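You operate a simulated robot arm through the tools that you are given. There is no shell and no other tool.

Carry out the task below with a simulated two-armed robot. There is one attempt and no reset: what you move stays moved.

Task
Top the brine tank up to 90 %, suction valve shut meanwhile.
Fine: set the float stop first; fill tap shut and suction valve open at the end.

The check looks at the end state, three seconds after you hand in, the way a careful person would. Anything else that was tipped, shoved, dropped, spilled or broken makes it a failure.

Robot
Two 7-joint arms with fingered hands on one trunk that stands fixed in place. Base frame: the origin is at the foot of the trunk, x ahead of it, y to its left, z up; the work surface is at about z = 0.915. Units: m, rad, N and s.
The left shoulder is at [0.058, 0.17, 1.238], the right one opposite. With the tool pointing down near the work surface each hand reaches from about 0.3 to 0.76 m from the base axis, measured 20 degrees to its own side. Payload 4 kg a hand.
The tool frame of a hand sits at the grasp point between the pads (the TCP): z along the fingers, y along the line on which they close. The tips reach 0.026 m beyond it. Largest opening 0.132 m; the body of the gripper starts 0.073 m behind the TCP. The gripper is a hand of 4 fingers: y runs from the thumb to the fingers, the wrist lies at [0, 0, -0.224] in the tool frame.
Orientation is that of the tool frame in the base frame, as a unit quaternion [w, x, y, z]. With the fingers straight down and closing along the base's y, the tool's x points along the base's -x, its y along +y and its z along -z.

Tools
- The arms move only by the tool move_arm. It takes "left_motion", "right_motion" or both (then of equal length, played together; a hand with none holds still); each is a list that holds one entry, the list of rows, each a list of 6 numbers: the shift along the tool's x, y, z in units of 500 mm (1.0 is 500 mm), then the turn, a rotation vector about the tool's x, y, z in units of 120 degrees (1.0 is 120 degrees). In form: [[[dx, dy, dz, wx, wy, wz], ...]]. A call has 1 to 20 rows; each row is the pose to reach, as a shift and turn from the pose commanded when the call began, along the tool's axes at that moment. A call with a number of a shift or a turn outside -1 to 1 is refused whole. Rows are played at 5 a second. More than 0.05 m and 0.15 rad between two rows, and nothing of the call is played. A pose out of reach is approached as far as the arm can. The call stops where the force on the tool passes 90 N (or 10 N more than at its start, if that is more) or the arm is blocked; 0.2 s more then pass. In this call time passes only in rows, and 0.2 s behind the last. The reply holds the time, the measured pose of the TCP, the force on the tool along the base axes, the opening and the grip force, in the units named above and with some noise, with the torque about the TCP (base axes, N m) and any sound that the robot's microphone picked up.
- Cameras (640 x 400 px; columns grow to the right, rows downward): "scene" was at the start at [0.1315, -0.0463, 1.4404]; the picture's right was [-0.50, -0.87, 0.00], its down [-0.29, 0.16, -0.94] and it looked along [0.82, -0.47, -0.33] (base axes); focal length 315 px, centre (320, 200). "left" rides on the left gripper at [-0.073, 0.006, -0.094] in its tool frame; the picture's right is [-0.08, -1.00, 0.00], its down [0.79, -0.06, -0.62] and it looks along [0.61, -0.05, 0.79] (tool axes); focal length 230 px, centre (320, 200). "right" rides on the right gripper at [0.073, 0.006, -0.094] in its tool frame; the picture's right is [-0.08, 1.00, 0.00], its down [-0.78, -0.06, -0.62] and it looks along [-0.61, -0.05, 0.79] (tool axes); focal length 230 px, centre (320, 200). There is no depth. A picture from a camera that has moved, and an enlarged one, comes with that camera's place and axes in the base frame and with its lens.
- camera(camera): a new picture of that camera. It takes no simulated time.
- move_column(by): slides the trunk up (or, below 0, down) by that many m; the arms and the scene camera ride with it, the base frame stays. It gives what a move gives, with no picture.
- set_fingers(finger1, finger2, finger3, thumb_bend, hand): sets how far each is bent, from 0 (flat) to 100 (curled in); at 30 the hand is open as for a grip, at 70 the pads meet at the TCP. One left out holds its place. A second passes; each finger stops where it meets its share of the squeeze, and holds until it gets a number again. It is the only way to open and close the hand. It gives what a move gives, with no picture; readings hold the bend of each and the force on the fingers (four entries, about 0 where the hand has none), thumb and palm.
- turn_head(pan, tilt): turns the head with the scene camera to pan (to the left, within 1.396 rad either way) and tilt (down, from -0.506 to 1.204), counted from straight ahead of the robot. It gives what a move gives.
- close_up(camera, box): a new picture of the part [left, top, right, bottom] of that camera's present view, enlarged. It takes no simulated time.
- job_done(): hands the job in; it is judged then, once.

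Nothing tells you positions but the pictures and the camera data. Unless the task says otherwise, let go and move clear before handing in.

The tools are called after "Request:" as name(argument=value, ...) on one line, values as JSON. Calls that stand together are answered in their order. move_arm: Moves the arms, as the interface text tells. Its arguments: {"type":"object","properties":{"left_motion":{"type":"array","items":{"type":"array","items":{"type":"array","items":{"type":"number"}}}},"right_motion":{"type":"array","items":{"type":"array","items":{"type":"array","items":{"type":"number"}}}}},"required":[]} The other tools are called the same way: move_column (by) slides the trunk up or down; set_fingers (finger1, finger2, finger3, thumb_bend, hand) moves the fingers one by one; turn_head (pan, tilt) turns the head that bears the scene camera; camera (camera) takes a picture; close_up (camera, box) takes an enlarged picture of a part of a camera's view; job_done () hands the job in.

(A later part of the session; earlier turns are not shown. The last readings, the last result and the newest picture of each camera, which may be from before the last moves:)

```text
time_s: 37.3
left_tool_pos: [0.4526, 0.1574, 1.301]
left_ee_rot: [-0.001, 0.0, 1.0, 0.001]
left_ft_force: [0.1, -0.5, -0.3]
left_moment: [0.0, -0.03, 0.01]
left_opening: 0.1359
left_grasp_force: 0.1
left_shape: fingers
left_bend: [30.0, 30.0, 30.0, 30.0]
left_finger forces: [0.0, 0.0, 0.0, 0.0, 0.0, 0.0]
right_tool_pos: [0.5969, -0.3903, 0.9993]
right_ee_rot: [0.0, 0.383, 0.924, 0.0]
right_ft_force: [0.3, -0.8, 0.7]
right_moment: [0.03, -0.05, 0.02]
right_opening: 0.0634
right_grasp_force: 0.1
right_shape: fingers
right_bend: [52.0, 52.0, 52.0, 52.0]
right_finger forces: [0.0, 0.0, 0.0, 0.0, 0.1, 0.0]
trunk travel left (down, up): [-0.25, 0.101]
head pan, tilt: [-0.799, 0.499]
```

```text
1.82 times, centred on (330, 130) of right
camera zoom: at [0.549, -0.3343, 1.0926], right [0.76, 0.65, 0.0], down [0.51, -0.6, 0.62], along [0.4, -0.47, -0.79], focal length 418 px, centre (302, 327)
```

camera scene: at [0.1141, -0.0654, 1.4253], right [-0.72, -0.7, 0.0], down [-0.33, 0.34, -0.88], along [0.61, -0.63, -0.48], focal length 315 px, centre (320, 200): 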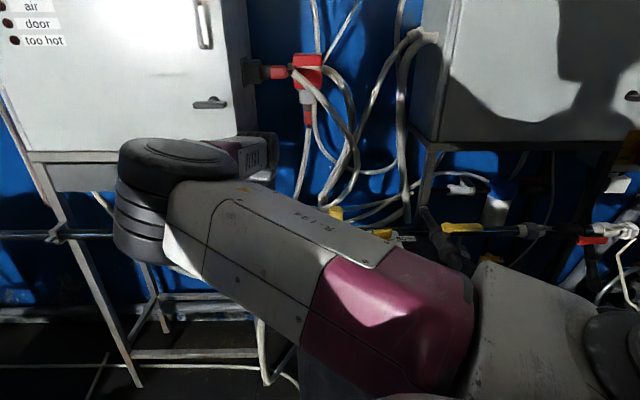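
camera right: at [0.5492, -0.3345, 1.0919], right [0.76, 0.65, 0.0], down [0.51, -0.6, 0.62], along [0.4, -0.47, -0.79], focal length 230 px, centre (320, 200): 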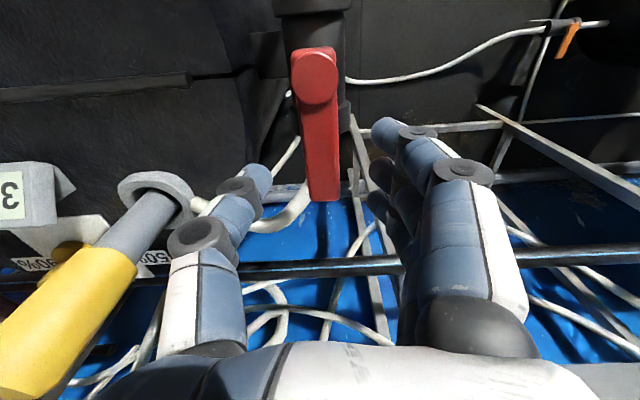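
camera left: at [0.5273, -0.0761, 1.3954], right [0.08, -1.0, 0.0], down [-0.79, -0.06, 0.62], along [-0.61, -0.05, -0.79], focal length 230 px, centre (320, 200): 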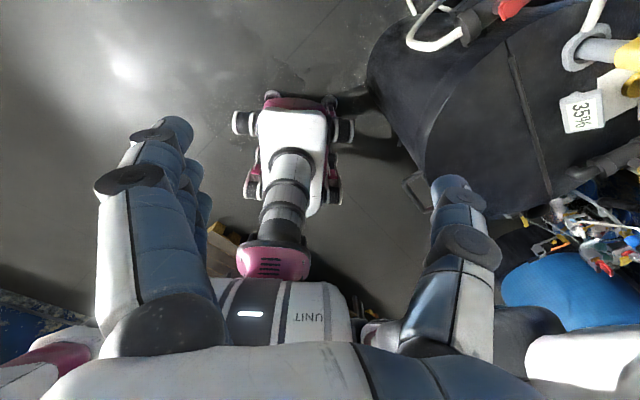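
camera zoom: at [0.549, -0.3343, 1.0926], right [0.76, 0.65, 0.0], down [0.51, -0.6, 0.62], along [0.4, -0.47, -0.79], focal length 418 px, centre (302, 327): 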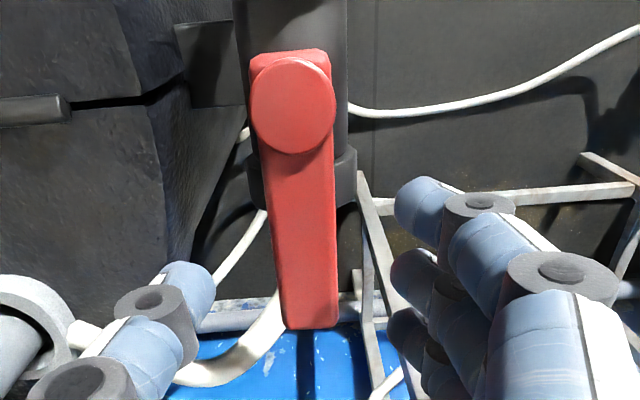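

The left hand is clear and the red lever is centred between thumb and fingers. I'll descend to straddle it and close to a snug gap.

Request:
move_arm(right_motion=[[[0, 0.001, 0.034, 0, 0, 0], [0, 0.001, 0.066, 0, 0, 0]]])

Request:
set_fingers(hand="right", finger1=63, finger2=63, finger3=63, thumb_bend=63)

Request:
close_up(camera="right", box=[200, 60, 440, 300])

```text
time_s: 37.9
left_tool_pos: [0.4519, 0.1601, 1.3023]
left_ee_rot: [0.0, -0.001, 1.0, -0.001]
left_ft_force: [-0.2, 0.0, 0.1]
left_moment: [0.03, 0.03, 0.03]
left_opening: 0.1361
left_grasp_force: 0.1
left_shape: fingers
left_bend: [30.0, 30.0, 30.0, 30.0]
left_finger forces: [0.0, 0.1, 0.1, 0.0, 0.0, 0.1]
right_tool_pos: [0.597, -0.3903, 0.9648]
right_ee_rot: [0.0, 0.383, 0.924, 0.0]
right_ft_force: [0.1, -1.2, 0.1]
right_moment: [0.0, -0.01, 0.01]
right_opening: 0.0635
right_grasp_force: 0.0
right_shape: fingers
right_bend: [52.0, 52.0, 52.0, 52.0]
right_finger forces: [0.0, 0.0, 0.0, 0.0, 0.0, 0.0]
trunk travel left (down, up): [-0.25, 0.101]
head pan, tilt: [-0.799, 0.499]
```

```text
time_s: 38.9
left_tool_pos: [0.4523, 0.1582, 1.302]
left_ee_rot: [0.0, -0.001, 1.0, 0.0]
left_ft_force: [0.1, 0.6, 0.0]
left_moment: [0.0, 0.0, -0.04]
left_opening: 0.1361
left_grasp_force: 0.0
left_shape: fingers
left_bend: [30.0, 30.0, 30.0, 30.0]
left_finger forces: [0.0, 0.1, 0.0, 0.0, 0.1, 0.1]
right_tool_pos: [0.5981, -0.3899, 0.9664]
right_ee_rot: [-0.001, 0.383, 0.924, 0.0]
right_ft_force: [1.1, 0.0, -0.1]
right_moment: [-0.01, 0.01, 0.01]
right_opening: 0.0318
right_grasp_force: 0.4
right_shape: fingers
right_bend: [62.0, 62.0, 62.0, 63.0]
right_finger forces: [0.3, 0.4, 0.2, 0.0, 0.1, 0.0]
trunk travel left (down, up): [-0.25, 0.101]
head pan, tilt: [-0.799, 0.499]
```

```text
1.67 times, centred on (320, 180) of right
camera zoom: at [0.5499, -0.3345, 1.0591], right [0.76, 0.65, 0.0], down [0.51, -0.6, 0.62], along [0.4, -0.47, -0.79], focal length 384 px, centre (320, 233)
```

zoom: 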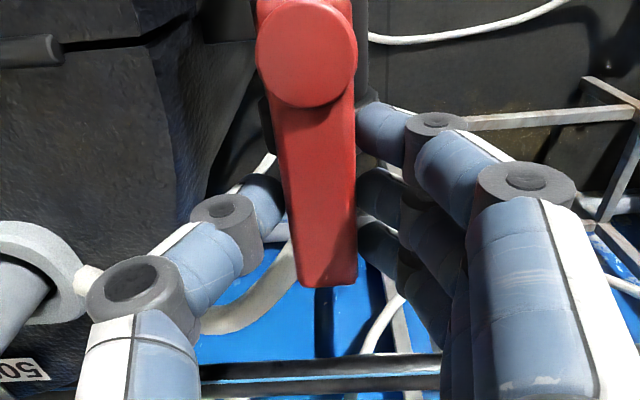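

The lever is straddled snugly. I'll try a gentle 15° clockwise (closing) test and read the force.

Request:
move_arm(right_motion=[[[0.0008, -0.0127, 0, 0, 0, 0.0625], [0.0033, -0.0253, 0, 0, 0, 0.125]]])

Request:
close_up(camera="right", box=[200, 60, 440, 300])

```text
time_s: 39.5
left_tool_pos: [0.4524, 0.1607, 1.3019]
left_ee_rot: [0.0, -0.001, 1.0, 0.0]
left_ft_force: [0.5, -0.2, -0.1]
left_moment: [0.0, 0.01, 0.0]
left_opening: 0.1361
left_grasp_force: 0.1
left_shape: fingers
left_bend: [30.0, 30.0, 30.0, 30.0]
left_finger forces: [0.0, 0.0, 0.1, 0.0, 0.0, 0.1]
right_tool_pos: [0.5893, -0.3936, 0.966]
right_ee_rot: [0.0, 0.5, 0.866, 0.001]
right_ft_force: [6.9, 18.0, -0.3]
right_moment: [0.33, -0.11, 0.47]
right_opening: 0.034
right_grasp_force: 7.6
right_shape: fingers
right_bend: [61.0, 58.0, 56.0, 63.0]
right_finger forces: [2.3, 5.1, 7.8, 0.1, 0.1, 0.0]
trunk travel left (down, up): [-0.25, 0.101]
head pan, tilt: [-0.799, 0.499]
```

```text
1.67 times, centred on (320, 180) of right
camera zoom: at [0.5573, -0.3285, 1.06], right [0.9, 0.43, 0.0], down [0.34, -0.71, 0.62], along [0.27, -0.55, -0.79], focal length 384 px, centre (320, 233)
```

zoom: 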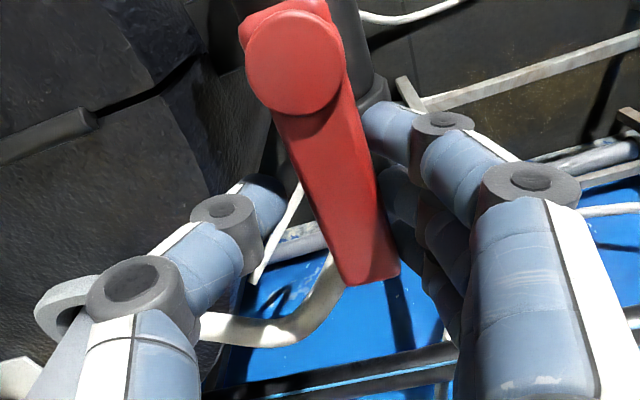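

Clockwise the lever resisted with the fingers yielding at ~18 N and it did not move. I'll go back and try the same gentle test counter-clockwise.

Request:
move_arm(right_motion=[[[0.0, 0.0126, 0, 0, 0, -0.0625], [0.0033, 0.0253, 0, 0, 0, -0.125], [0.01, 0.0375, 0, 0, 0, -0.1875], [0.016, 0.0505, 0, 0, 0, -0.25]]])

Request:
close_up(camera="right", box=[200, 60, 440, 300])

```text
time_s: 40.5
left_tool_pos: [0.4529, 0.1589, 1.3025]
left_ee_rot: [0.0, -0.001, 1.0, 0.0]
left_ft_force: [0.0, -0.5, -0.2]
left_moment: [0.04, 0.0, -0.01]
left_opening: 0.1363
left_grasp_force: 0.0
left_shape: fingers
left_bend: [30.0, 30.0, 30.0, 30.0]
left_finger forces: [0.0, 0.0, 0.1, 0.0, 0.0, 0.0]
right_tool_pos: [0.6043, -0.3804, 0.9669]
right_ee_rot: [0.0, 0.26, 0.966, -0.001]
right_ft_force: [-3.1, -3.9, 1.6]
right_moment: [-0.11, 0.11, 0.0]
right_opening: 0.0359
right_grasp_force: 2.7
right_shape: fingers
right_bend: [63.0, 63.0, 63.0, 61.0]
right_finger forces: [0.0, 0.1, 0.1, 0.1, 5.3, 0.0]
trunk travel left (down, up): [-0.25, 0.101]
head pan, tilt: [-0.799, 0.499]
```

```text
1.67 times, centred on (320, 180) of right
camera zoom: at [0.5443, -0.3383, 1.06], right [0.57, 0.82, 0.0], down [0.65, -0.45, 0.62], along [0.51, -0.35, -0.79], focal length 384 px, centre (320, 233)
```

zoom: 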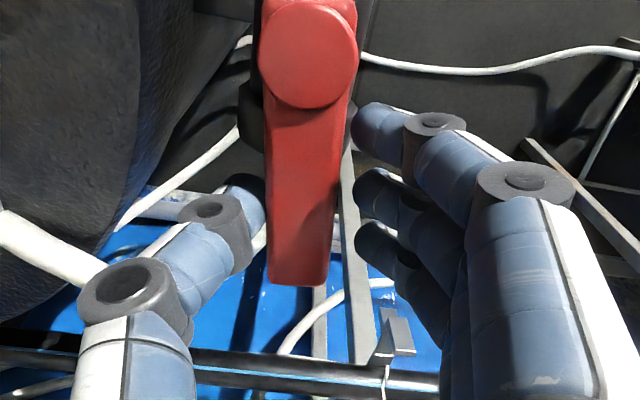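

Counter-clockwise the lever gives way with only ~5 N, so that's the closing direction. I'll carry it along the arc to about 45°.

Request:
move_arm(right_motion=[[[0.0009, 0.0132, 0, 0, 0, -0.065], [0.0036, 0.0261, 0, 0, 0, -0.13], [0.008, 0.0385, 0, 0, 0, -0.195], [0.014, 0.0502, 0, 0, 0, -0.26], [0.0216, 0.061, 0, 0, 0, -0.325]]])

Request:
close_up(camera="right", box=[200, 60, 440, 300])

```text
time_s: 41.7
left_tool_pos: [0.4518, 0.1585, 1.3018]
left_ee_rot: [-0.001, -0.001, 1.0, 0.0]
left_ft_force: [-0.1, -0.2, 0.1]
left_moment: [0.01, -0.02, -0.02]
left_opening: 0.1362
left_grasp_force: 0.1
left_shape: fingers
left_bend: [30.0, 30.0, 30.0, 30.0]
left_finger forces: [0.0, 0.0, 0.0, 0.1, 0.0, 0.0]
right_tool_pos: [0.6077, -0.3584, 0.9635]
right_ee_rot: [-0.002, -0.068, 0.998, 0.001]
right_ft_force: [0.1, -3.4, 0.6]
right_moment: [-0.12, 0.0, -0.02]
right_opening: 0.0366
right_grasp_force: 2.7
right_shape: fingers
right_bend: [62.0, 63.0, 63.0, 61.0]
right_finger forces: [1.1, 0.1, 0.1, 0.0, 4.4, 0.1]
trunk travel left (down, up): [-0.25, 0.101]
head pan, tilt: [-0.799, 0.499]
```

```text
1.67 times, centred on (320, 180) of right
camera zoom: at [0.5351, -0.3634, 1.0569], right [-0.06, 1.0, 0.0], down [0.79, 0.05, 0.61], along [0.61, 0.04, -0.79], focal length 384 px, centre (320, 233)
```

zoom: 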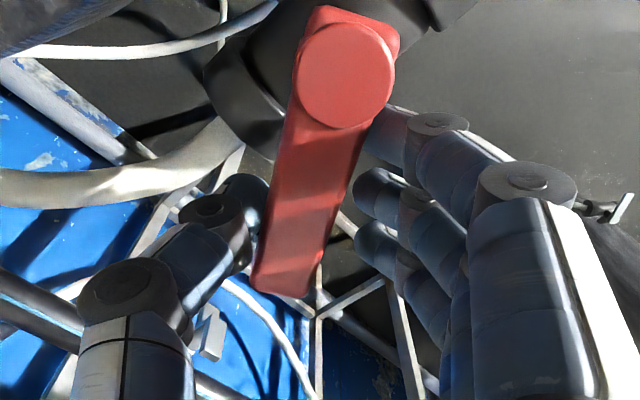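

Request:
camera(camera="scene")

Request:
camera(camera="left")

Request:
camera(camera="right")

```text
taken
camera scene: at [0.1141, -0.0658, 1.4252], right [-0.72, -0.7, 0.0], down [-0.33, 0.34, -0.88], along [0.61, -0.63, -0.48], focal length 315 px, centre (320, 200)
```

scene: 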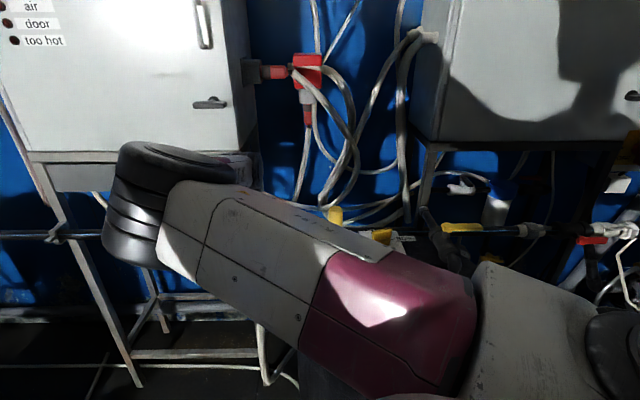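

```text
taken
camera left: at [0.5266, 0.1641, 1.3967], right [0.08, -1.0, 0.0], down [-0.79, -0.06, 0.62], along [-0.61, -0.05, -0.79], focal length 230 px, centre (320, 200)
```

left: 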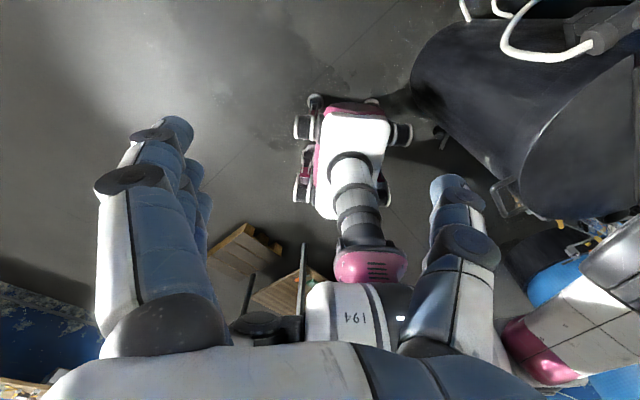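

```text
taken
camera right: at [0.5351, -0.3634, 1.0569], right [-0.06, 1.0, 0.0], down [0.79, 0.05, 0.61], along [0.61, 0.04, -0.79], focal length 230 px, centre (320, 200)
```

right: 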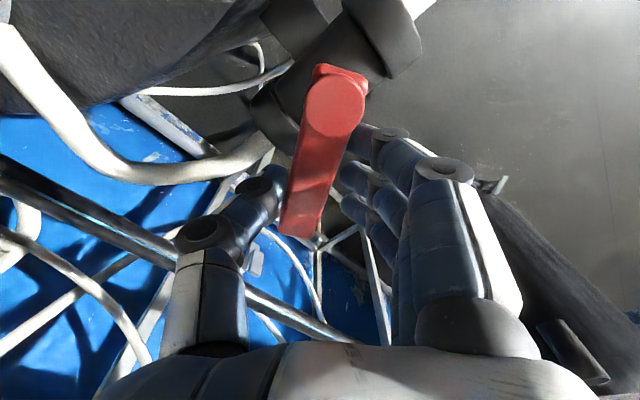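

The hand sits ~1 cm short of where it was sent with little force on it; I'll wait one row to see whether that is only lag.

Request:
move_arm(right_motion=[[[0, 0, 0, 0, 0, 0], [0, 0, 0, 0, 0, 0]]])

```text
time_s: 42.3
left_tool_pos: [0.4529, 0.1577, 1.3027]
left_ee_rot: [0.0, -0.001, 1.0, 0.0]
left_ft_force: [0.8, 0.4, 0.4]
left_moment: [-0.01, 0.01, 0.0]
left_opening: 0.1361
left_grasp_force: 0.0
left_shape: fingers
left_bend: [30.0, 30.0, 30.0, 30.0]
left_finger forces: [0.0, 0.0, 0.1, 0.1, 0.1, 0.0]
right_tool_pos: [0.6097, -0.3573, 0.965]
right_ee_rot: [-0.001, -0.068, 0.998, 0.002]
right_ft_force: [-1.0, -2.2, -4.0]
right_moment: [-0.01, -0.02, -0.01]
right_opening: 0.0365
right_grasp_force: 1.9
right_shape: fingers
right_bend: [62.0, 63.0, 63.0, 61.0]
right_finger forces: [0.9, 0.0, 0.1, 0.1, 3.9, 0.0]
trunk travel left (down, up): [-0.25, 0.101]
head pan, tilt: [-0.799, 0.499]
```

Request:
turn_head(pan=-0.7, tilt=0.9)

Request:
camera(camera="scene")

Request:
turn_head(pan=-0.3, tilt=0.5)

Request:
camera(camera="scene")

```text
time_s: 43.2
left_tool_pos: [0.4529, 0.1584, 1.3027]
left_ee_rot: [0.0, -0.001, 1.0, 0.001]
left_ft_force: [0.1, 0.1, 0.5]
left_moment: [0.06, 0.01, -0.03]
left_opening: 0.1362
left_grasp_force: 0.0
left_shape: fingers
left_bend: [30.0, 30.0, 30.0, 30.0]
left_finger forces: [0.0, 0.0, 0.0, 0.0, 0.0, 0.0]
right_tool_pos: [0.6102, -0.3569, 0.9665]
right_ee_rot: [0.001, -0.068, 0.998, 0.003]
right_ft_force: [-0.9, -1.6, -2.4]
right_moment: [-0.03, 0.04, 0.0]
right_opening: 0.0363
right_grasp_force: 1.9
right_shape: fingers
right_bend: [62.0, 63.0, 63.0, 62.0]
right_finger forces: [1.2, 0.0, 0.1, 0.0, 2.2, 0.0]
trunk travel left (down, up): [-0.25, 0.101]
head pan, tilt: [-0.7, 0.901]
```

```text
taken
camera scene: at [0.1086, -0.0489, 1.3915], right [-0.64, -0.76, 0.0], down [-0.6, 0.5, -0.62], along [0.48, -0.4, -0.78], focal length 315 px, centre (320, 200)
```

scene: 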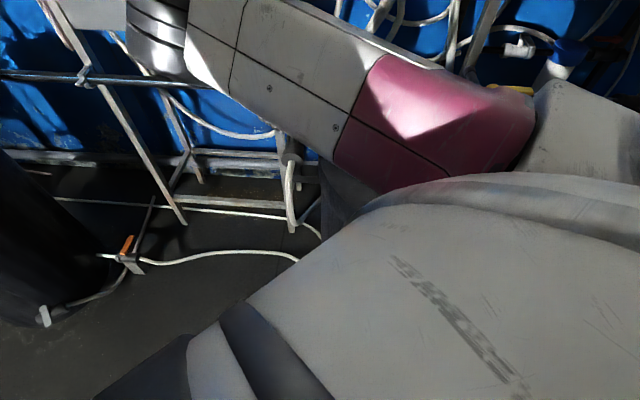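

```text
time_s: 44.1
left_tool_pos: [0.4525, 0.1592, 1.3014]
left_ee_rot: [-0.001, -0.001, 1.0, 0.0]
left_ft_force: [-1.2, -0.6, 0.1]
left_moment: [-0.01, 0.01, 0.0]
left_opening: 0.136
left_grasp_force: 0.0
left_shape: fingers
left_bend: [30.0, 30.0, 30.0, 30.0]
left_finger forces: [0.1, 0.0, 0.1, 0.0, 0.0, 0.1]
right_tool_pos: [0.61, -0.358, 0.9659]
right_ee_rot: [0.001, -0.068, 0.998, 0.001]
right_ft_force: [1.3, 0.0, -0.6]
right_moment: [0.01, -0.02, 0.0]
right_opening: 0.0358
right_grasp_force: 1.2
right_shape: fingers
right_bend: [61.0, 63.0, 63.0, 62.0]
right_finger forces: [1.4, 0.0, 0.0, 0.0, 1.5, 0.0]
trunk travel left (down, up): [-0.25, 0.101]
head pan, tilt: [-0.3, 0.499]
```

```text
taken
camera scene: at [0.1377, -0.027, 1.4252], right [-0.3, -0.96, 0.0], down [-0.46, 0.14, -0.88], along [0.84, -0.26, -0.48], focal length 315 px, centre (320, 200)
```

scene: 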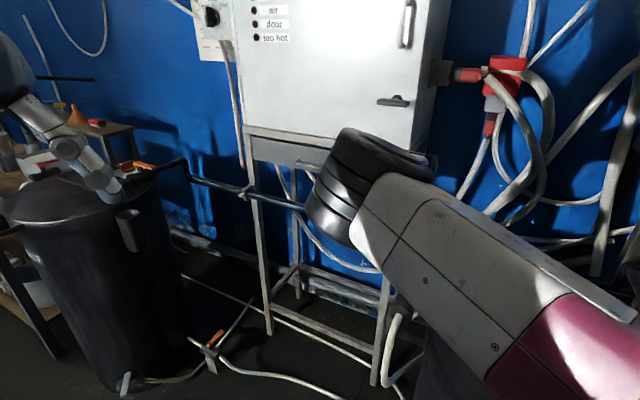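

Nothing is visibly touching. I'll send a small corrective shift (+y 12 mm) to see how the arm responds.

Request:
move_arm(right_motion=[[[-0.002, 0.012, 0, 0, 0, 0], [-0.003, 0.024, 0, 0, 0, 0], [-0.003, 0.024, 0, 0, 0, 0]]])

Request:
close_up(camera="right", box=[200, 60, 440, 300])

```text
time_s: 44.9
left_tool_pos: [0.4521, 0.1584, 1.3015]
left_ee_rot: [0.0, -0.001, 1.0, 0.0]
left_ft_force: [0.8, -1.0, 0.0]
left_moment: [0.0, 0.0, 0.0]
left_opening: 0.1362
left_grasp_force: 0.0
left_shape: fingers
left_bend: [30.0, 30.0, 30.0, 30.0]
left_finger forces: [0.1, 0.0, 0.0, 0.0, 0.0, 0.1]
right_tool_pos: [0.606, -0.3564, 0.9634]
right_ee_rot: [-0.002, -0.057, 0.998, 0.002]
right_ft_force: [-0.2, -0.9, -1.4]
right_moment: [0.03, -0.03, 0.01]
right_opening: 0.0338
right_grasp_force: 1.0
right_shape: fingers
right_bend: [62.0, 63.0, 63.0, 62.0]
right_finger forces: [0.7, 0.0, 0.0, 0.0, 1.5, 0.0]
trunk travel left (down, up): [-0.25, 0.101]
head pan, tilt: [-0.3, 0.499]
```

```text
1.67 times, centred on (320, 180) of right
camera zoom: at [0.5332, -0.3598, 1.0575], right [-0.04, 1.0, 0.01], down [0.79, 0.02, 0.62], along [0.61, 0.03, -0.79], focal length 384 px, centre (320, 233)
```

zoom: 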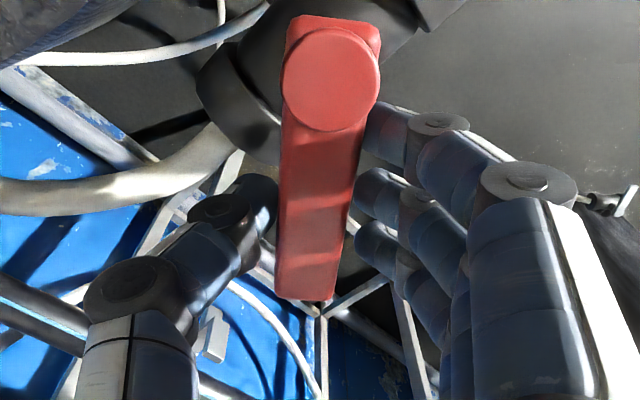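

The arm itself seems at a limit in this posture (it won't go further +y, no contact force). The lever has turned from -46° to about -4°. I'll release, lift, and re-approach in a fresh posture.

Request:
set_fingers(hand="right", finger1=52, finger2=52, finger3=52, thumb_bend=52)

Request:
move_arm(right_motion=[[[0, 0, -0.08, 0, 0, 0], [0, 0, -0.16, 0, 0, 0], [0, 0, -0.24, 0, 0, 0], [0, 0, -0.32, 0, 0, 0]]])

Request:
camera(camera="right")

Request:
camera(camera="scene")

```text
time_s: 45.9
left_tool_pos: [0.4526, 0.1588, 1.302]
left_ee_rot: [0.0, 0.0, 1.0, -0.001]
left_ft_force: [-0.4, -0.7, 0.7]
left_moment: [-0.02, -0.02, 0.01]
left_opening: 0.136
left_grasp_force: 0.1
left_shape: fingers
left_bend: [30.0, 30.0, 30.0, 30.0]
left_finger forces: [0.0, 0.0, 0.0, 0.0, 0.0, 0.1]
right_tool_pos: [0.6082, -0.3556, 0.9664]
right_ee_rot: [0.002, -0.056, 0.998, 0.004]
right_ft_force: [0.3, 0.2, 1.3]
right_moment: [-0.01, 0.02, 0.05]
right_opening: 0.0635
right_grasp_force: 0.1
right_shape: fingers
right_bend: [52.0, 52.0, 52.0, 52.0]
right_finger forces: [0.0, 0.0, 0.0, 0.0, 0.1, 0.0]
trunk travel left (down, up): [-0.25, 0.101]
head pan, tilt: [-0.3, 0.499]
```

```text
time_s: 46.9
left_tool_pos: [0.4524, 0.1602, 1.303]
left_ee_rot: [0.0, -0.001, 1.0, 0.001]
left_ft_force: [0.0, 0.0, -0.3]
left_moment: [-0.02, 0.02, -0.02]
left_opening: 0.1361
left_grasp_force: 0.0
left_shape: fingers
left_bend: [30.0, 30.0, 30.0, 30.0]
left_finger forces: [0.1, 0.0, 0.1, 0.0, 0.1, 0.1]
right_tool_pos: [0.6046, -0.3547, 1.1214]
right_ee_rot: [-0.005, -0.057, 0.998, 0.007]
right_ft_force: [0.7, -0.3, 0.4]
right_moment: [-0.01, -0.01, -0.03]
right_opening: 0.0635
right_grasp_force: 0.1
right_shape: fingers
right_bend: [52.0, 52.0, 52.0, 52.0]
right_finger forces: [0.0, 0.1, 0.1, 0.0, 0.0, 0.1]
trunk travel left (down, up): [-0.25, 0.101]
head pan, tilt: [-0.3, 0.499]
```

```text
taken
camera right: at [0.5319, -0.3592, 1.2141], right [-0.04, 1.0, 0.02], down [0.79, 0.02, 0.61], along [0.61, 0.03, -0.79], focal length 230 px, centre (320, 200)
```

right: 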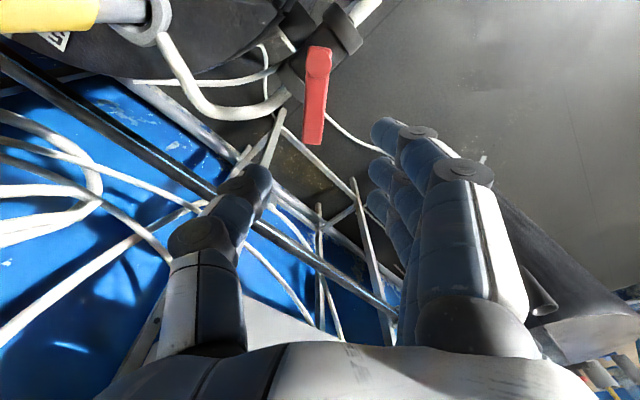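

```text
taken
camera scene: at [0.1372, -0.0264, 1.4254], right [-0.3, -0.96, 0.0], down [-0.46, 0.14, -0.88], along [0.84, -0.26, -0.48], focal length 315 px, centre (320, 200)
```

scene: 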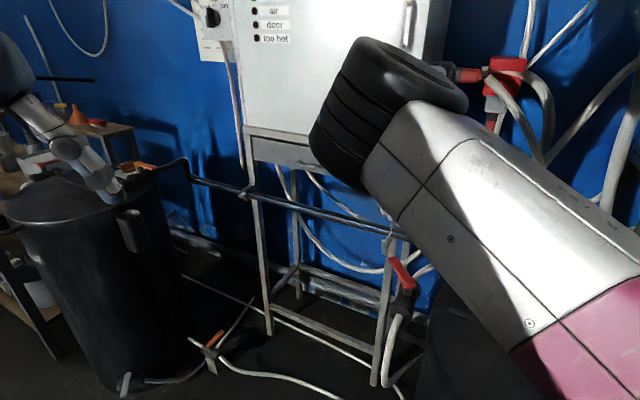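

Request:
move_arm(right_motion=[[[0.05, -0.03, -0.05, 0, 0, 0.02], [0.1, -0.06, -0.1, 0, 0, 0.04], [0.15, -0.09, -0.15, 0, 0, 0.055], [0.2, -0.12, -0.2, 0, 0, 0.055], [0.25, -0.15, -0.25, 0, 0, 0.055], [0.3, -0.18, -0.3, 0, 0, 0.055]]])

Request:
camera(camera="scene")

```text
time_s: 48.3
left_tool_pos: [0.4517, 0.1583, 1.3019]
left_ee_rot: [0.0, -0.001, 1.0, 0.0]
left_ft_force: [-1.0, -1.4, -0.2]
left_moment: [0.0, 0.0, 0.0]
left_opening: 0.1361
left_grasp_force: 0.0
left_shape: fingers
left_bend: [30.0, 30.0, 30.0, 30.0]
left_finger forces: [0.0, 0.0, 0.0, 0.0, 0.0, 0.0]
right_tool_pos: [0.4748, -0.4444, 1.2808]
right_ee_rot: [0.001, -0.02, 1.0, 0.0]
right_ft_force: [-0.2, -0.2, -0.2]
right_moment: [0.01, -0.04, 0.01]
right_opening: 0.0633
right_grasp_force: 0.1
right_shape: fingers
right_bend: [52.0, 52.0, 52.0, 52.0]
right_finger forces: [0.0, 0.0, 0.0, 0.0, 0.1, 0.0]
trunk travel left (down, up): [-0.25, 0.101]
head pan, tilt: [-0.3, 0.499]
```

```text
taken
camera scene: at [0.1367, -0.027, 1.4254], right [-0.3, -0.96, 0.0], down [-0.46, 0.14, -0.88], along [0.84, -0.26, -0.48], focal length 315 px, centre (320, 200)
```

scene: 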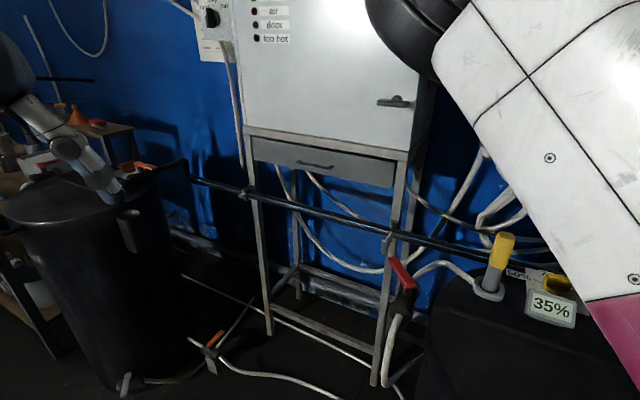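

The arm is back in a relaxed posture. I'll test reaching a point above the lever's remaining path, at a safe height.

Request:
move_arm(right_motion=[[[-0.043, 0.036, 0.043, 0, 0, 0], [-0.087, 0.073, 0.087, 0, 0, 0], [-0.13, 0.109, 0.13, 0, 0, 0], [-0.173, 0.145, 0.173, 0, 0, 0], [-0.217, 0.182, 0.217, 0, 0, 0], [-0.26, 0.218, 0.26, 0, 0, 0]]])

Request:
camera(camera="right")

Request:
camera(camera="scene")

```text
time_s: 49.7
left_tool_pos: [0.4537, 0.1595, 1.3031]
left_ee_rot: [0.001, -0.001, 1.0, 0.0]
left_ft_force: [0.1, 0.0, 0.2]
left_moment: [0.0, 0.05, 0.04]
left_opening: 0.1363
left_grasp_force: 0.1
left_shape: fingers
left_bend: [30.0, 30.0, 30.0, 30.0]
left_finger forces: [0.0, 0.0, 0.0, 0.1, 0.0, 0.1]
right_tool_pos: [0.5997, -0.3579, 1.1496]
right_ee_rot: [0.006, 0.004, 1.0, 0.014]
right_ft_force: [0.0, 0.1, -0.5]
right_moment: [0.0, 0.01, -0.04]
right_opening: 0.0634
right_grasp_force: 0.0
right_shape: fingers
right_bend: [52.0, 52.0, 52.0, 52.0]
right_finger forces: [0.0, 0.1, 0.1, 0.1, 0.1, 0.0]
trunk travel left (down, up): [-0.25, 0.101]
head pan, tilt: [-0.3, 0.499]
```

```text
taken
camera right: at [0.5253, -0.3535, 1.2414], right [0.09, 1.0, 0.03], down [0.78, -0.08, 0.62], along [0.62, -0.03, -0.78], focal length 230 px, centre (320, 200)
```

right: 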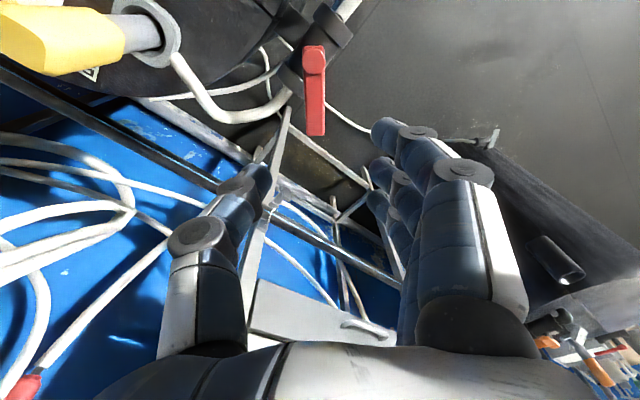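

```text
taken
camera scene: at [0.1382, -0.0268, 1.4252], right [-0.3, -0.96, 0.0], down [-0.46, 0.14, -0.88], along [0.84, -0.26, -0.48], focal length 315 px, centre (320, 200)
```

scene: 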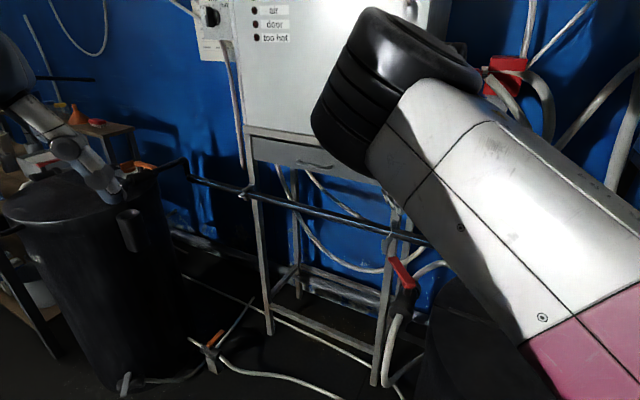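

The right arm can't come further in than y ≈ -0.358 here. Instead I'll push the lever with the outer side of the three fingers (which stand ~4 cm to the left of the TCP), so the hand itself can stay at y ≈ -0.40. First I move beside the lever, still high.

Request:
move_arm(right_motion=[[[-0.007, -0.054, 0.036, 0, 0, 0.005], [-0.013, -0.108, 0.071, 0, 0, 0.01], [-0.02, -0.162, 0.107, 0, 0, 0.015], [-0.026, -0.216, 0.142, 0, 0, 0.019]]])

Request:
set_fingers(hand="right", finger1=46, finger2=46, finger3=46, thumb_bend=46)

Request:
camera(camera="right")

Request:
camera(camera="scene")

```text
time_s: 50.7
left_tool_pos: [0.4524, 0.1579, 1.3034]
left_ee_rot: [0.0, -0.002, 1.0, 0.0]
left_ft_force: [-0.2, 0.3, 1.4]
left_moment: [0.01, -0.03, -0.05]
left_opening: 0.1359
left_grasp_force: 0.0
left_shape: fingers
left_bend: [30.0, 30.0, 30.0, 30.0]
left_finger forces: [0.0, 0.0, 0.1, 0.0, 0.0, 0.1]
right_tool_pos: [0.6202, -0.442, 1.0748]
right_ee_rot: [0.001, 0.0, 1.0, 0.001]
right_ft_force: [-0.3, 0.5, 0.4]
right_moment: [0.04, 0.01, -0.02]
right_opening: 0.0634
right_grasp_force: 0.0
right_shape: fingers
right_bend: [52.0, 52.0, 52.0, 52.0]
right_finger forces: [0.0, 0.1, 0.1, 0.0, 0.1, 0.0]
trunk travel left (down, up): [-0.25, 0.101]
head pan, tilt: [-0.3, 0.499]
```

```text
time_s: 51.7
left_tool_pos: [0.4522, 0.1588, 1.3033]
left_ee_rot: [0.0, 0.0, 1.0, 0.0]
left_ft_force: [-0.7, -0.3, 0.2]
left_moment: [0.02, -0.03, 0.02]
left_opening: 0.136
left_grasp_force: 0.1
left_shape: fingers
left_bend: [30.0, 30.0, 30.0, 30.0]
left_finger forces: [0.0, 0.0, 0.1, 0.0, 0.0, 0.0]
right_tool_pos: [0.6207, -0.4421, 1.0761]
right_ee_rot: [0.0, -0.001, 1.0, 0.0]
right_ft_force: [0.4, 0.0, -0.1]
right_moment: [0.04, 0.0, -0.02]
right_opening: 0.0831
right_grasp_force: 0.1
right_shape: fingers
right_bend: [46.0, 46.0, 46.0, 46.0]
right_finger forces: [0.0, 0.0, 0.0, 0.0, 0.0, 0.0]
trunk travel left (down, up): [-0.25, 0.101]
head pan, tilt: [-0.3, 0.499]
```

```text
taken
camera right: at [0.5474, -0.4359, 1.1695], right [0.08, 1.0, 0.0], down [0.78, -0.06, 0.62], along [0.61, -0.05, -0.79], focal length 230 px, centre (320, 200)
```

right: 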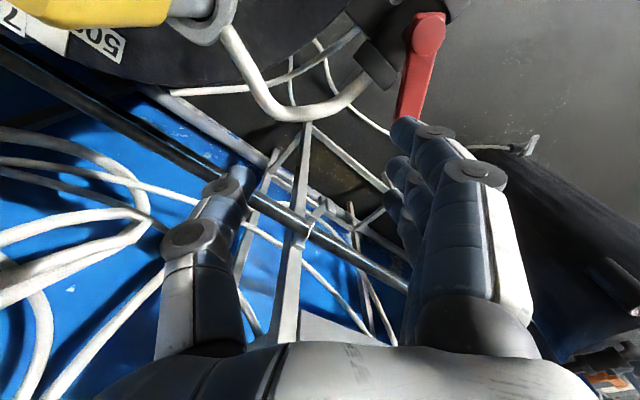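

```text
taken
camera scene: at [0.1375, -0.0267, 1.4253], right [-0.3, -0.96, 0.0], down [-0.46, 0.14, -0.88], along [0.84, -0.26, -0.48], focal length 315 px, centre (320, 200)
```

scene: 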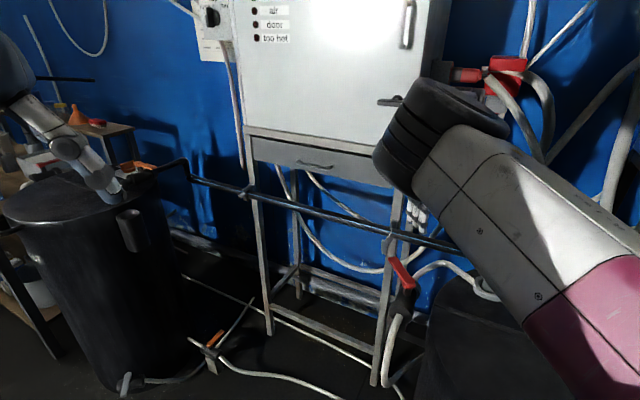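

Request:
close_up(camera="right", box=[340, 0, 480, 140])

Request:
close_up(camera="scene", box=[370, 240, 450, 320])

```text
2.86 times, centred on (410, 70) of right
camera zoom: at [0.5474, -0.4359, 1.1695], right [0.08, 1.0, 0.0], down [0.78, -0.06, 0.62], along [0.61, -0.05, -0.79], focal length 657 px, centre (63, 571)
```

zoom: 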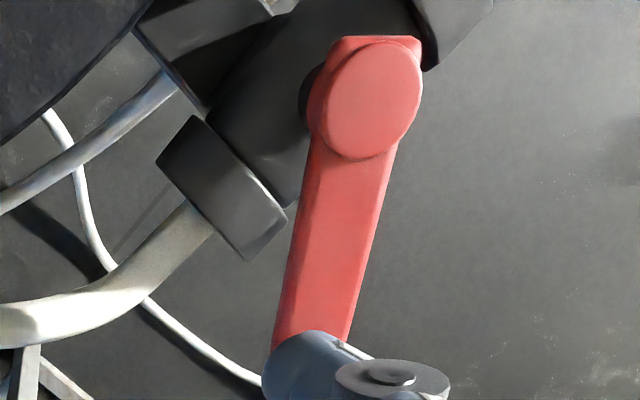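

```text
5.00 times, centred on (410, 280) of scene
camera zoom: at [0.1375, -0.0267, 1.4253], right [-0.3, -0.96, 0.0], down [-0.46, 0.14, -0.88], along [0.84, -0.26, -0.48], focal length 1575 px, centre (-130, -200)
```

zoom: 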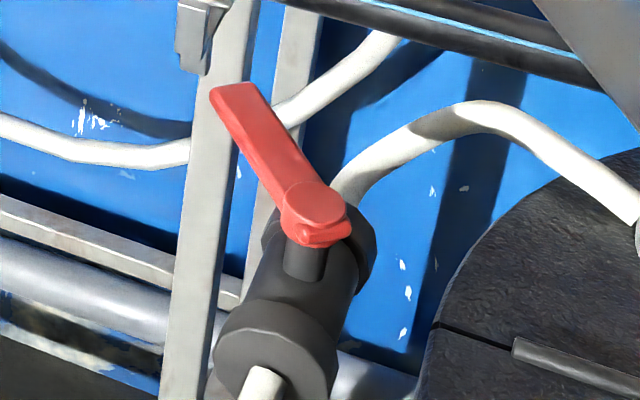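

Lever top is z ≈ 0.95 and the hose beneath tops out near 0.933. I'll descend so fingertips are at ≈ 0.94, outside the lever on its -y side.

Request:
move_arm(right_motion=[[[0, 0, 0.075, 0, 0, 0], [0, 0, 0.15, 0, 0, 0], [0, 0, 0.218, 0, 0, 0]]])

Request:
camera(camera="right")

Request:
close_up(camera="scene", box=[360, 200, 520, 320])

```text
time_s: 52.5
left_tool_pos: [0.4533, 0.1581, 1.3018]
left_ee_rot: [0.0, 0.0, 1.0, 0.0]
left_ft_force: [1.0, -0.8, -0.1]
left_moment: [-0.02, 0.01, -0.02]
left_opening: 0.136
left_grasp_force: 0.0
left_shape: fingers
left_bend: [30.0, 30.0, 30.0, 30.0]
left_finger forces: [0.1, 0.0, 0.0, 0.0, 0.0, 0.0]
right_tool_pos: [0.6202, -0.4402, 0.9664]
right_ee_rot: [0.0, 0.0, 1.0, 0.0]
right_ft_force: [-0.3, 0.3, -0.1]
right_moment: [0.0, 0.01, 0.01]
right_opening: 0.0834
right_grasp_force: 0.0
right_shape: fingers
right_bend: [46.0, 46.0, 46.0, 46.0]
right_finger forces: [0.0, 0.0, 0.0, 0.1, 0.1, 0.1]
trunk travel left (down, up): [-0.25, 0.101]
head pan, tilt: [-0.3, 0.499]
```

```text
taken
camera right: at [0.5475, -0.4354, 1.0592], right [0.08, 1.0, 0.0], down [0.79, -0.06, 0.62], along [0.61, -0.05, -0.79], focal length 230 px, centre (320, 200)
```

right: 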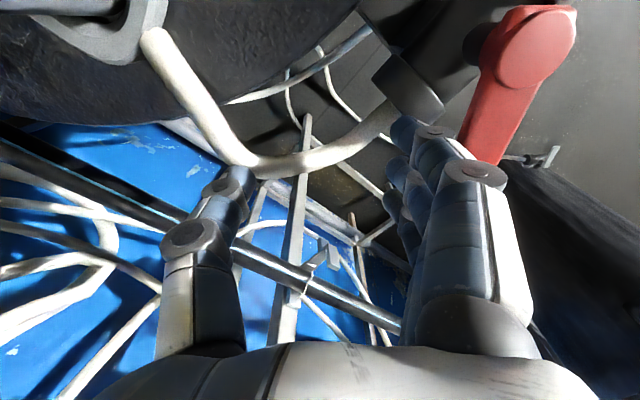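

```text
3.33 times, centred on (440, 260) of scene
camera zoom: at [0.1382, -0.0273, 1.4252], right [-0.3, -0.96, 0.0], down [-0.46, 0.14, -0.88], along [0.84, -0.26, -0.48], focal length 1050 px, centre (-80, 0)
```

zoom: 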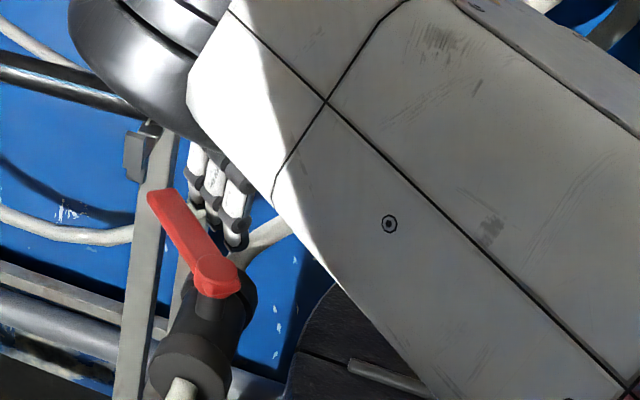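

Fingers are beside the lever on the correct side. I'll push +y by 4 cm in small steps and watch the force.

Request:
move_arm(right_motion=[[[0, 0.015, 0, 0, 0, 0], [0, 0.03, 0, 0, 0, 0], [0, 0.045, 0, 0, 0, 0], [0, 0.06, 0, 0, 0, 0], [0, 0.075, 0, 0, 0, 0]]])

Request:
camera(camera="right")

Request:
close_up(camera="scene", box=[360, 200, 520, 320])

```text
time_s: 53.7
left_tool_pos: [0.4522, 0.1583, 1.3025]
left_ee_rot: [-0.001, -0.001, 1.0, 0.0]
left_ft_force: [0.1, -0.6, 0.2]
left_moment: [0.01, -0.02, -0.01]
left_opening: 0.1362
left_grasp_force: 0.1
left_shape: fingers
left_bend: [30.0, 30.0, 30.0, 30.0]
left_finger forces: [0.0, 0.0, 0.1, 0.1, 0.0, 0.1]
right_tool_pos: [0.6196, -0.4039, 0.9684]
right_ee_rot: [0.001, 0.001, 1.0, 0.0]
right_ft_force: [4.7, -8.9, 7.7]
right_moment: [0.23, 0.13, -0.04]
right_opening: 0.0714
right_grasp_force: 5.8
right_shape: fingers
right_bend: [52.0, 47.0, 46.0, 46.0]
right_finger forces: [11.9, 0.4, 0.0, 0.0, 0.0, 0.0]
trunk travel left (down, up): [-0.25, 0.101]
head pan, tilt: [-0.3, 0.499]
```

```text
taken
camera right: at [0.5467, -0.398, 1.061], right [0.08, 1.0, 0.0], down [0.78, -0.06, 0.62], along [0.62, -0.05, -0.79], focal length 230 px, centre (320, 200)
```

right: 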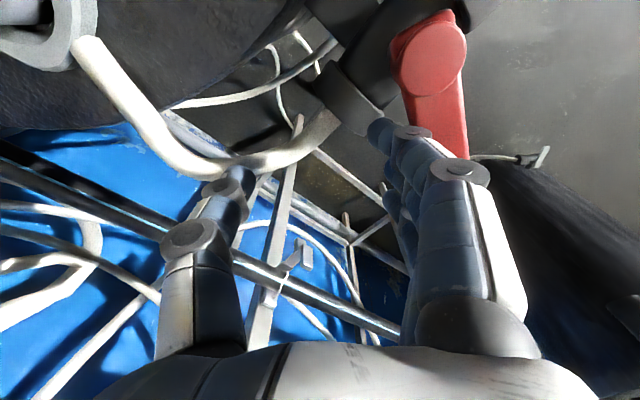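

```text
3.33 times, centred on (440, 260) of scene
camera zoom: at [0.1376, -0.0275, 1.4254], right [-0.3, -0.96, 0.0], down [-0.46, 0.14, -0.88], along [0.84, -0.26, -0.48], focal length 1050 px, centre (-80, 0)
```

zoom: 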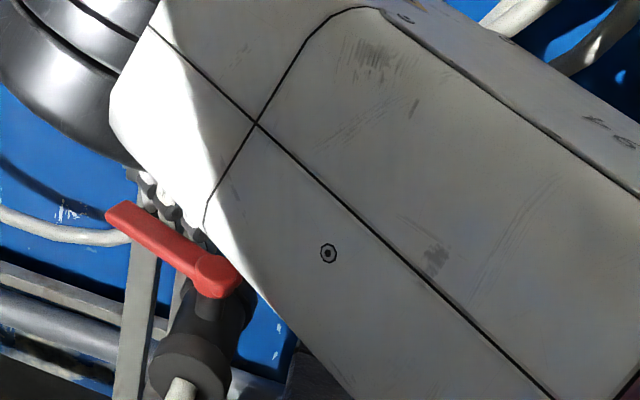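

The lever is now at ≈ 25°. I'll back off slightly, shift 2 cm outward along the lever for more leverage, and push on.

Request:
move_arm(right_motion=[[[0, -0.02, 0, 0, 0, 0], [-0.02, -0.02, 0, 0, 0, 0], [-0.04, -0.02, 0, 0, 0, 0], [-0.04, 0, 0, 0, 0, 0], [-0.04, 0.016, 0, 0, 0, 0], [-0.04, 0.032, 0, 0, 0, 0]]])

Request:
camera(camera="right")

Request:
close_up(camera="scene", box=[360, 200, 520, 320])

```text
time_s: 55.1
left_tool_pos: [0.4531, 0.1595, 1.3018]
left_ee_rot: [0.0, -0.001, 1.0, 0.0]
left_ft_force: [-0.1, 0.9, 0.2]
left_moment: [0.02, 0.0, -0.02]
left_opening: 0.1361
left_grasp_force: 0.0
left_shape: fingers
left_bend: [30.0, 30.0, 30.0, 30.0]
left_finger forces: [0.0, 0.1, 0.0, 0.0, 0.0, 0.1]
right_tool_pos: [0.6402, -0.3869, 0.9677]
right_ee_rot: [0.0, 0.0, 1.0, 0.0]
right_ft_force: [0.9, -4.2, 2.6]
right_moment: [0.02, 0.03, 0.09]
right_opening: 0.0753
right_grasp_force: 2.1
right_shape: fingers
right_bend: [50.0, 46.0, 46.0, 46.0]
right_finger forces: [4.5, 0.0, 0.0, 0.0, 0.0, 0.0]
trunk travel left (down, up): [-0.25, 0.101]
head pan, tilt: [-0.3, 0.499]
```

```text
taken
camera right: at [0.5666, -0.381, 1.0604], right [0.08, 1.0, 0.0], down [0.79, -0.06, 0.62], along [0.61, -0.05, -0.79], focal length 230 px, centre (320, 200)
```

right: 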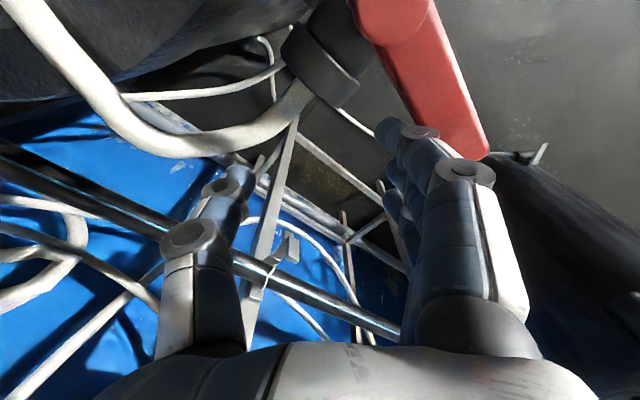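

```text
3.33 times, centred on (440, 260) of scene
camera zoom: at [0.1377, -0.027, 1.4253], right [-0.3, -0.96, 0.0], down [-0.46, 0.14, -0.88], along [0.84, -0.26, -0.48], focal length 1050 px, centre (-80, 0)
```

zoom: 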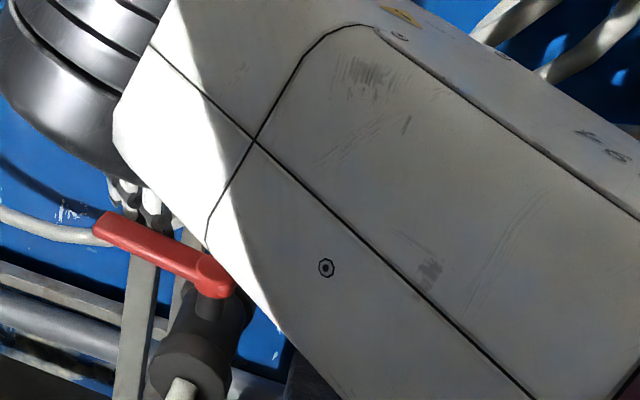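

Lever ≈ 37°. Continue the push a little more.

Request:
move_arm(right_motion=[[[0, 0.012, 0, 0, 0, 0], [0, 0.024, 0, 0, 0, 0], [0, 0.03, 0, 0, 0, 0]]])

Request:
close_up(camera="right", box=[280, 0, 520, 200])

Request:
close_up(camera="scene", box=[360, 220, 456, 320])

```text
time_s: 55.9
left_tool_pos: [0.4525, 0.1587, 1.3034]
left_ee_rot: [0.0, -0.001, 1.0, -0.001]
left_ft_force: [-0.5, 0.2, 0.3]
left_moment: [-0.04, 0.02, -0.02]
left_opening: 0.136
left_grasp_force: 0.2
left_shape: fingers
left_bend: [30.0, 30.0, 30.0, 30.0]
left_finger forces: [0.0, 0.0, 0.0, 0.0, 0.0, 0.0]
right_tool_pos: [0.639, -0.3713, 0.9669]
right_ee_rot: [0.0, 0.0, 1.0, 0.0]
right_ft_force: [2.8, -6.3, 2.2]
right_moment: [0.05, 0.05, 0.04]
right_opening: 0.0731
right_grasp_force: 4.4
right_shape: fingers
right_bend: [51.0, 46.0, 46.0, 46.0]
right_finger forces: [8.1, 0.1, 0.1, 0.0, 0.0, 0.0]
trunk travel left (down, up): [-0.25, 0.101]
head pan, tilt: [-0.3, 0.499]
```

```text
2.00 times, centred on (400, 100) of right
camera zoom: at [0.5666, -0.366, 1.0609], right [0.08, 1.0, 0.0], down [0.78, -0.06, 0.62], along [0.62, -0.05, -0.79], focal length 460 px, centre (160, 400)
```

zoom: 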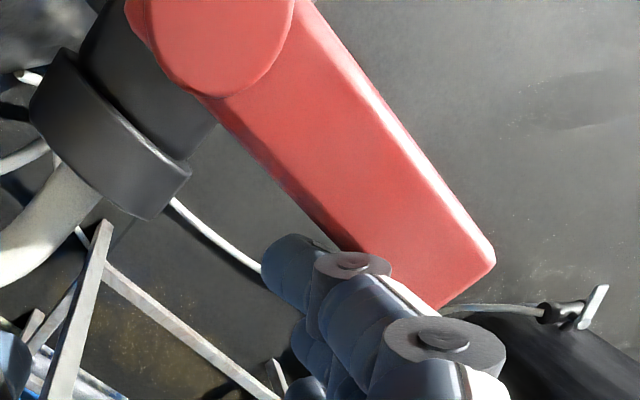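

```text
4.00 times, centred on (408, 270) of scene
camera zoom: at [0.1378, -0.0275, 1.4253], right [-0.3, -0.96, 0.0], down [-0.46, 0.14, -0.88], along [0.84, -0.26, -0.48], focal length 1260 px, centre (-32, -80)
```

zoom: 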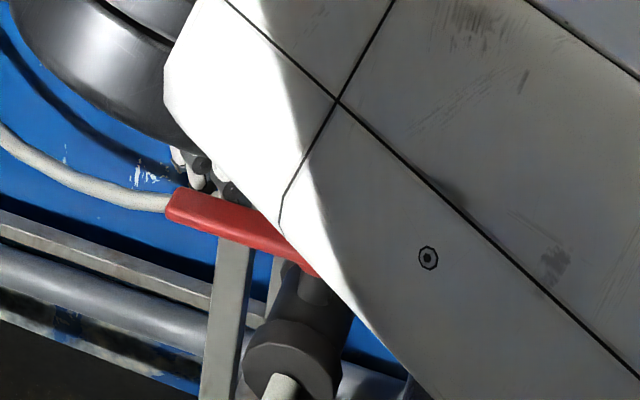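

The lever is at about 45°, across its pipe. I'll nudge 5 mm more to confirm it is at its stop.

Request:
move_arm(right_motion=[[[0, 0.01, 0, 0, 0, 0], [0, 0.014, 0, 0, 0, 0]]])

Request:
close_up(camera="right", box=[280, 0, 520, 200])

Request:
close_up(camera="scene", box=[360, 220, 456, 320])

```text
time_s: 56.5
left_tool_pos: [0.4523, 0.1576, 1.3022]
left_ee_rot: [0.0, -0.001, 1.0, 0.0]
left_ft_force: [-0.8, 0.3, 0.3]
left_moment: [-0.01, 0.01, 0.01]
left_opening: 0.1363
left_grasp_force: 0.0
left_shape: fingers
left_bend: [30.0, 30.0, 30.0, 30.0]
left_finger forces: [0.0, 0.0, 0.1, 0.0, 0.0, 0.1]
right_tool_pos: [0.6396, -0.3649, 0.968]
right_ee_rot: [0.001, -0.001, 1.0, 0.0]
right_ft_force: [6.6, -11.0, 8.3]
right_moment: [0.21, 0.14, 0.03]
right_opening: 0.067
right_grasp_force: 7.7
right_shape: fingers
right_bend: [54.0, 46.0, 46.0, 46.0]
right_finger forces: [14.9, 0.0, 0.0, 0.0, 0.0, 0.0]
trunk travel left (down, up): [-0.25, 0.101]
head pan, tilt: [-0.3, 0.499]
```

```text
2.00 times, centred on (400, 100) of right
camera zoom: at [0.5667, -0.3599, 1.0611], right [0.08, 1.0, 0.0], down [0.78, -0.06, 0.62], along [0.62, -0.05, -0.79], focal length 460 px, centre (160, 400)
```

zoom: 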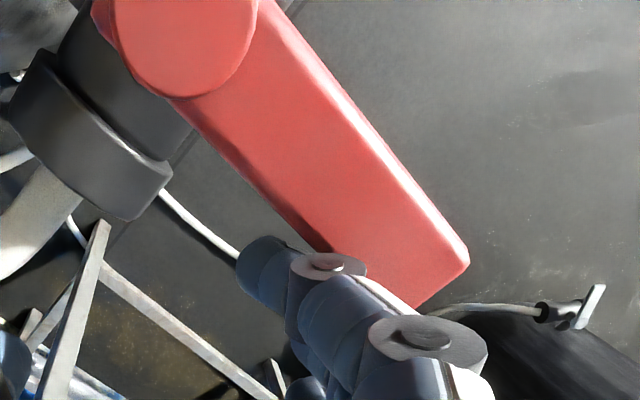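

```text
4.00 times, centred on (408, 270) of scene
camera zoom: at [0.1376, -0.0279, 1.4254], right [-0.3, -0.96, 0.0], down [-0.46, 0.14, -0.88], along [0.84, -0.26, -0.48], focal length 1260 px, centre (-32, -80)
```

zoom: 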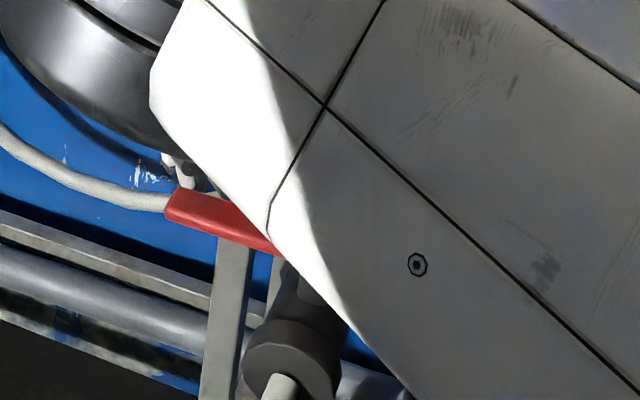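

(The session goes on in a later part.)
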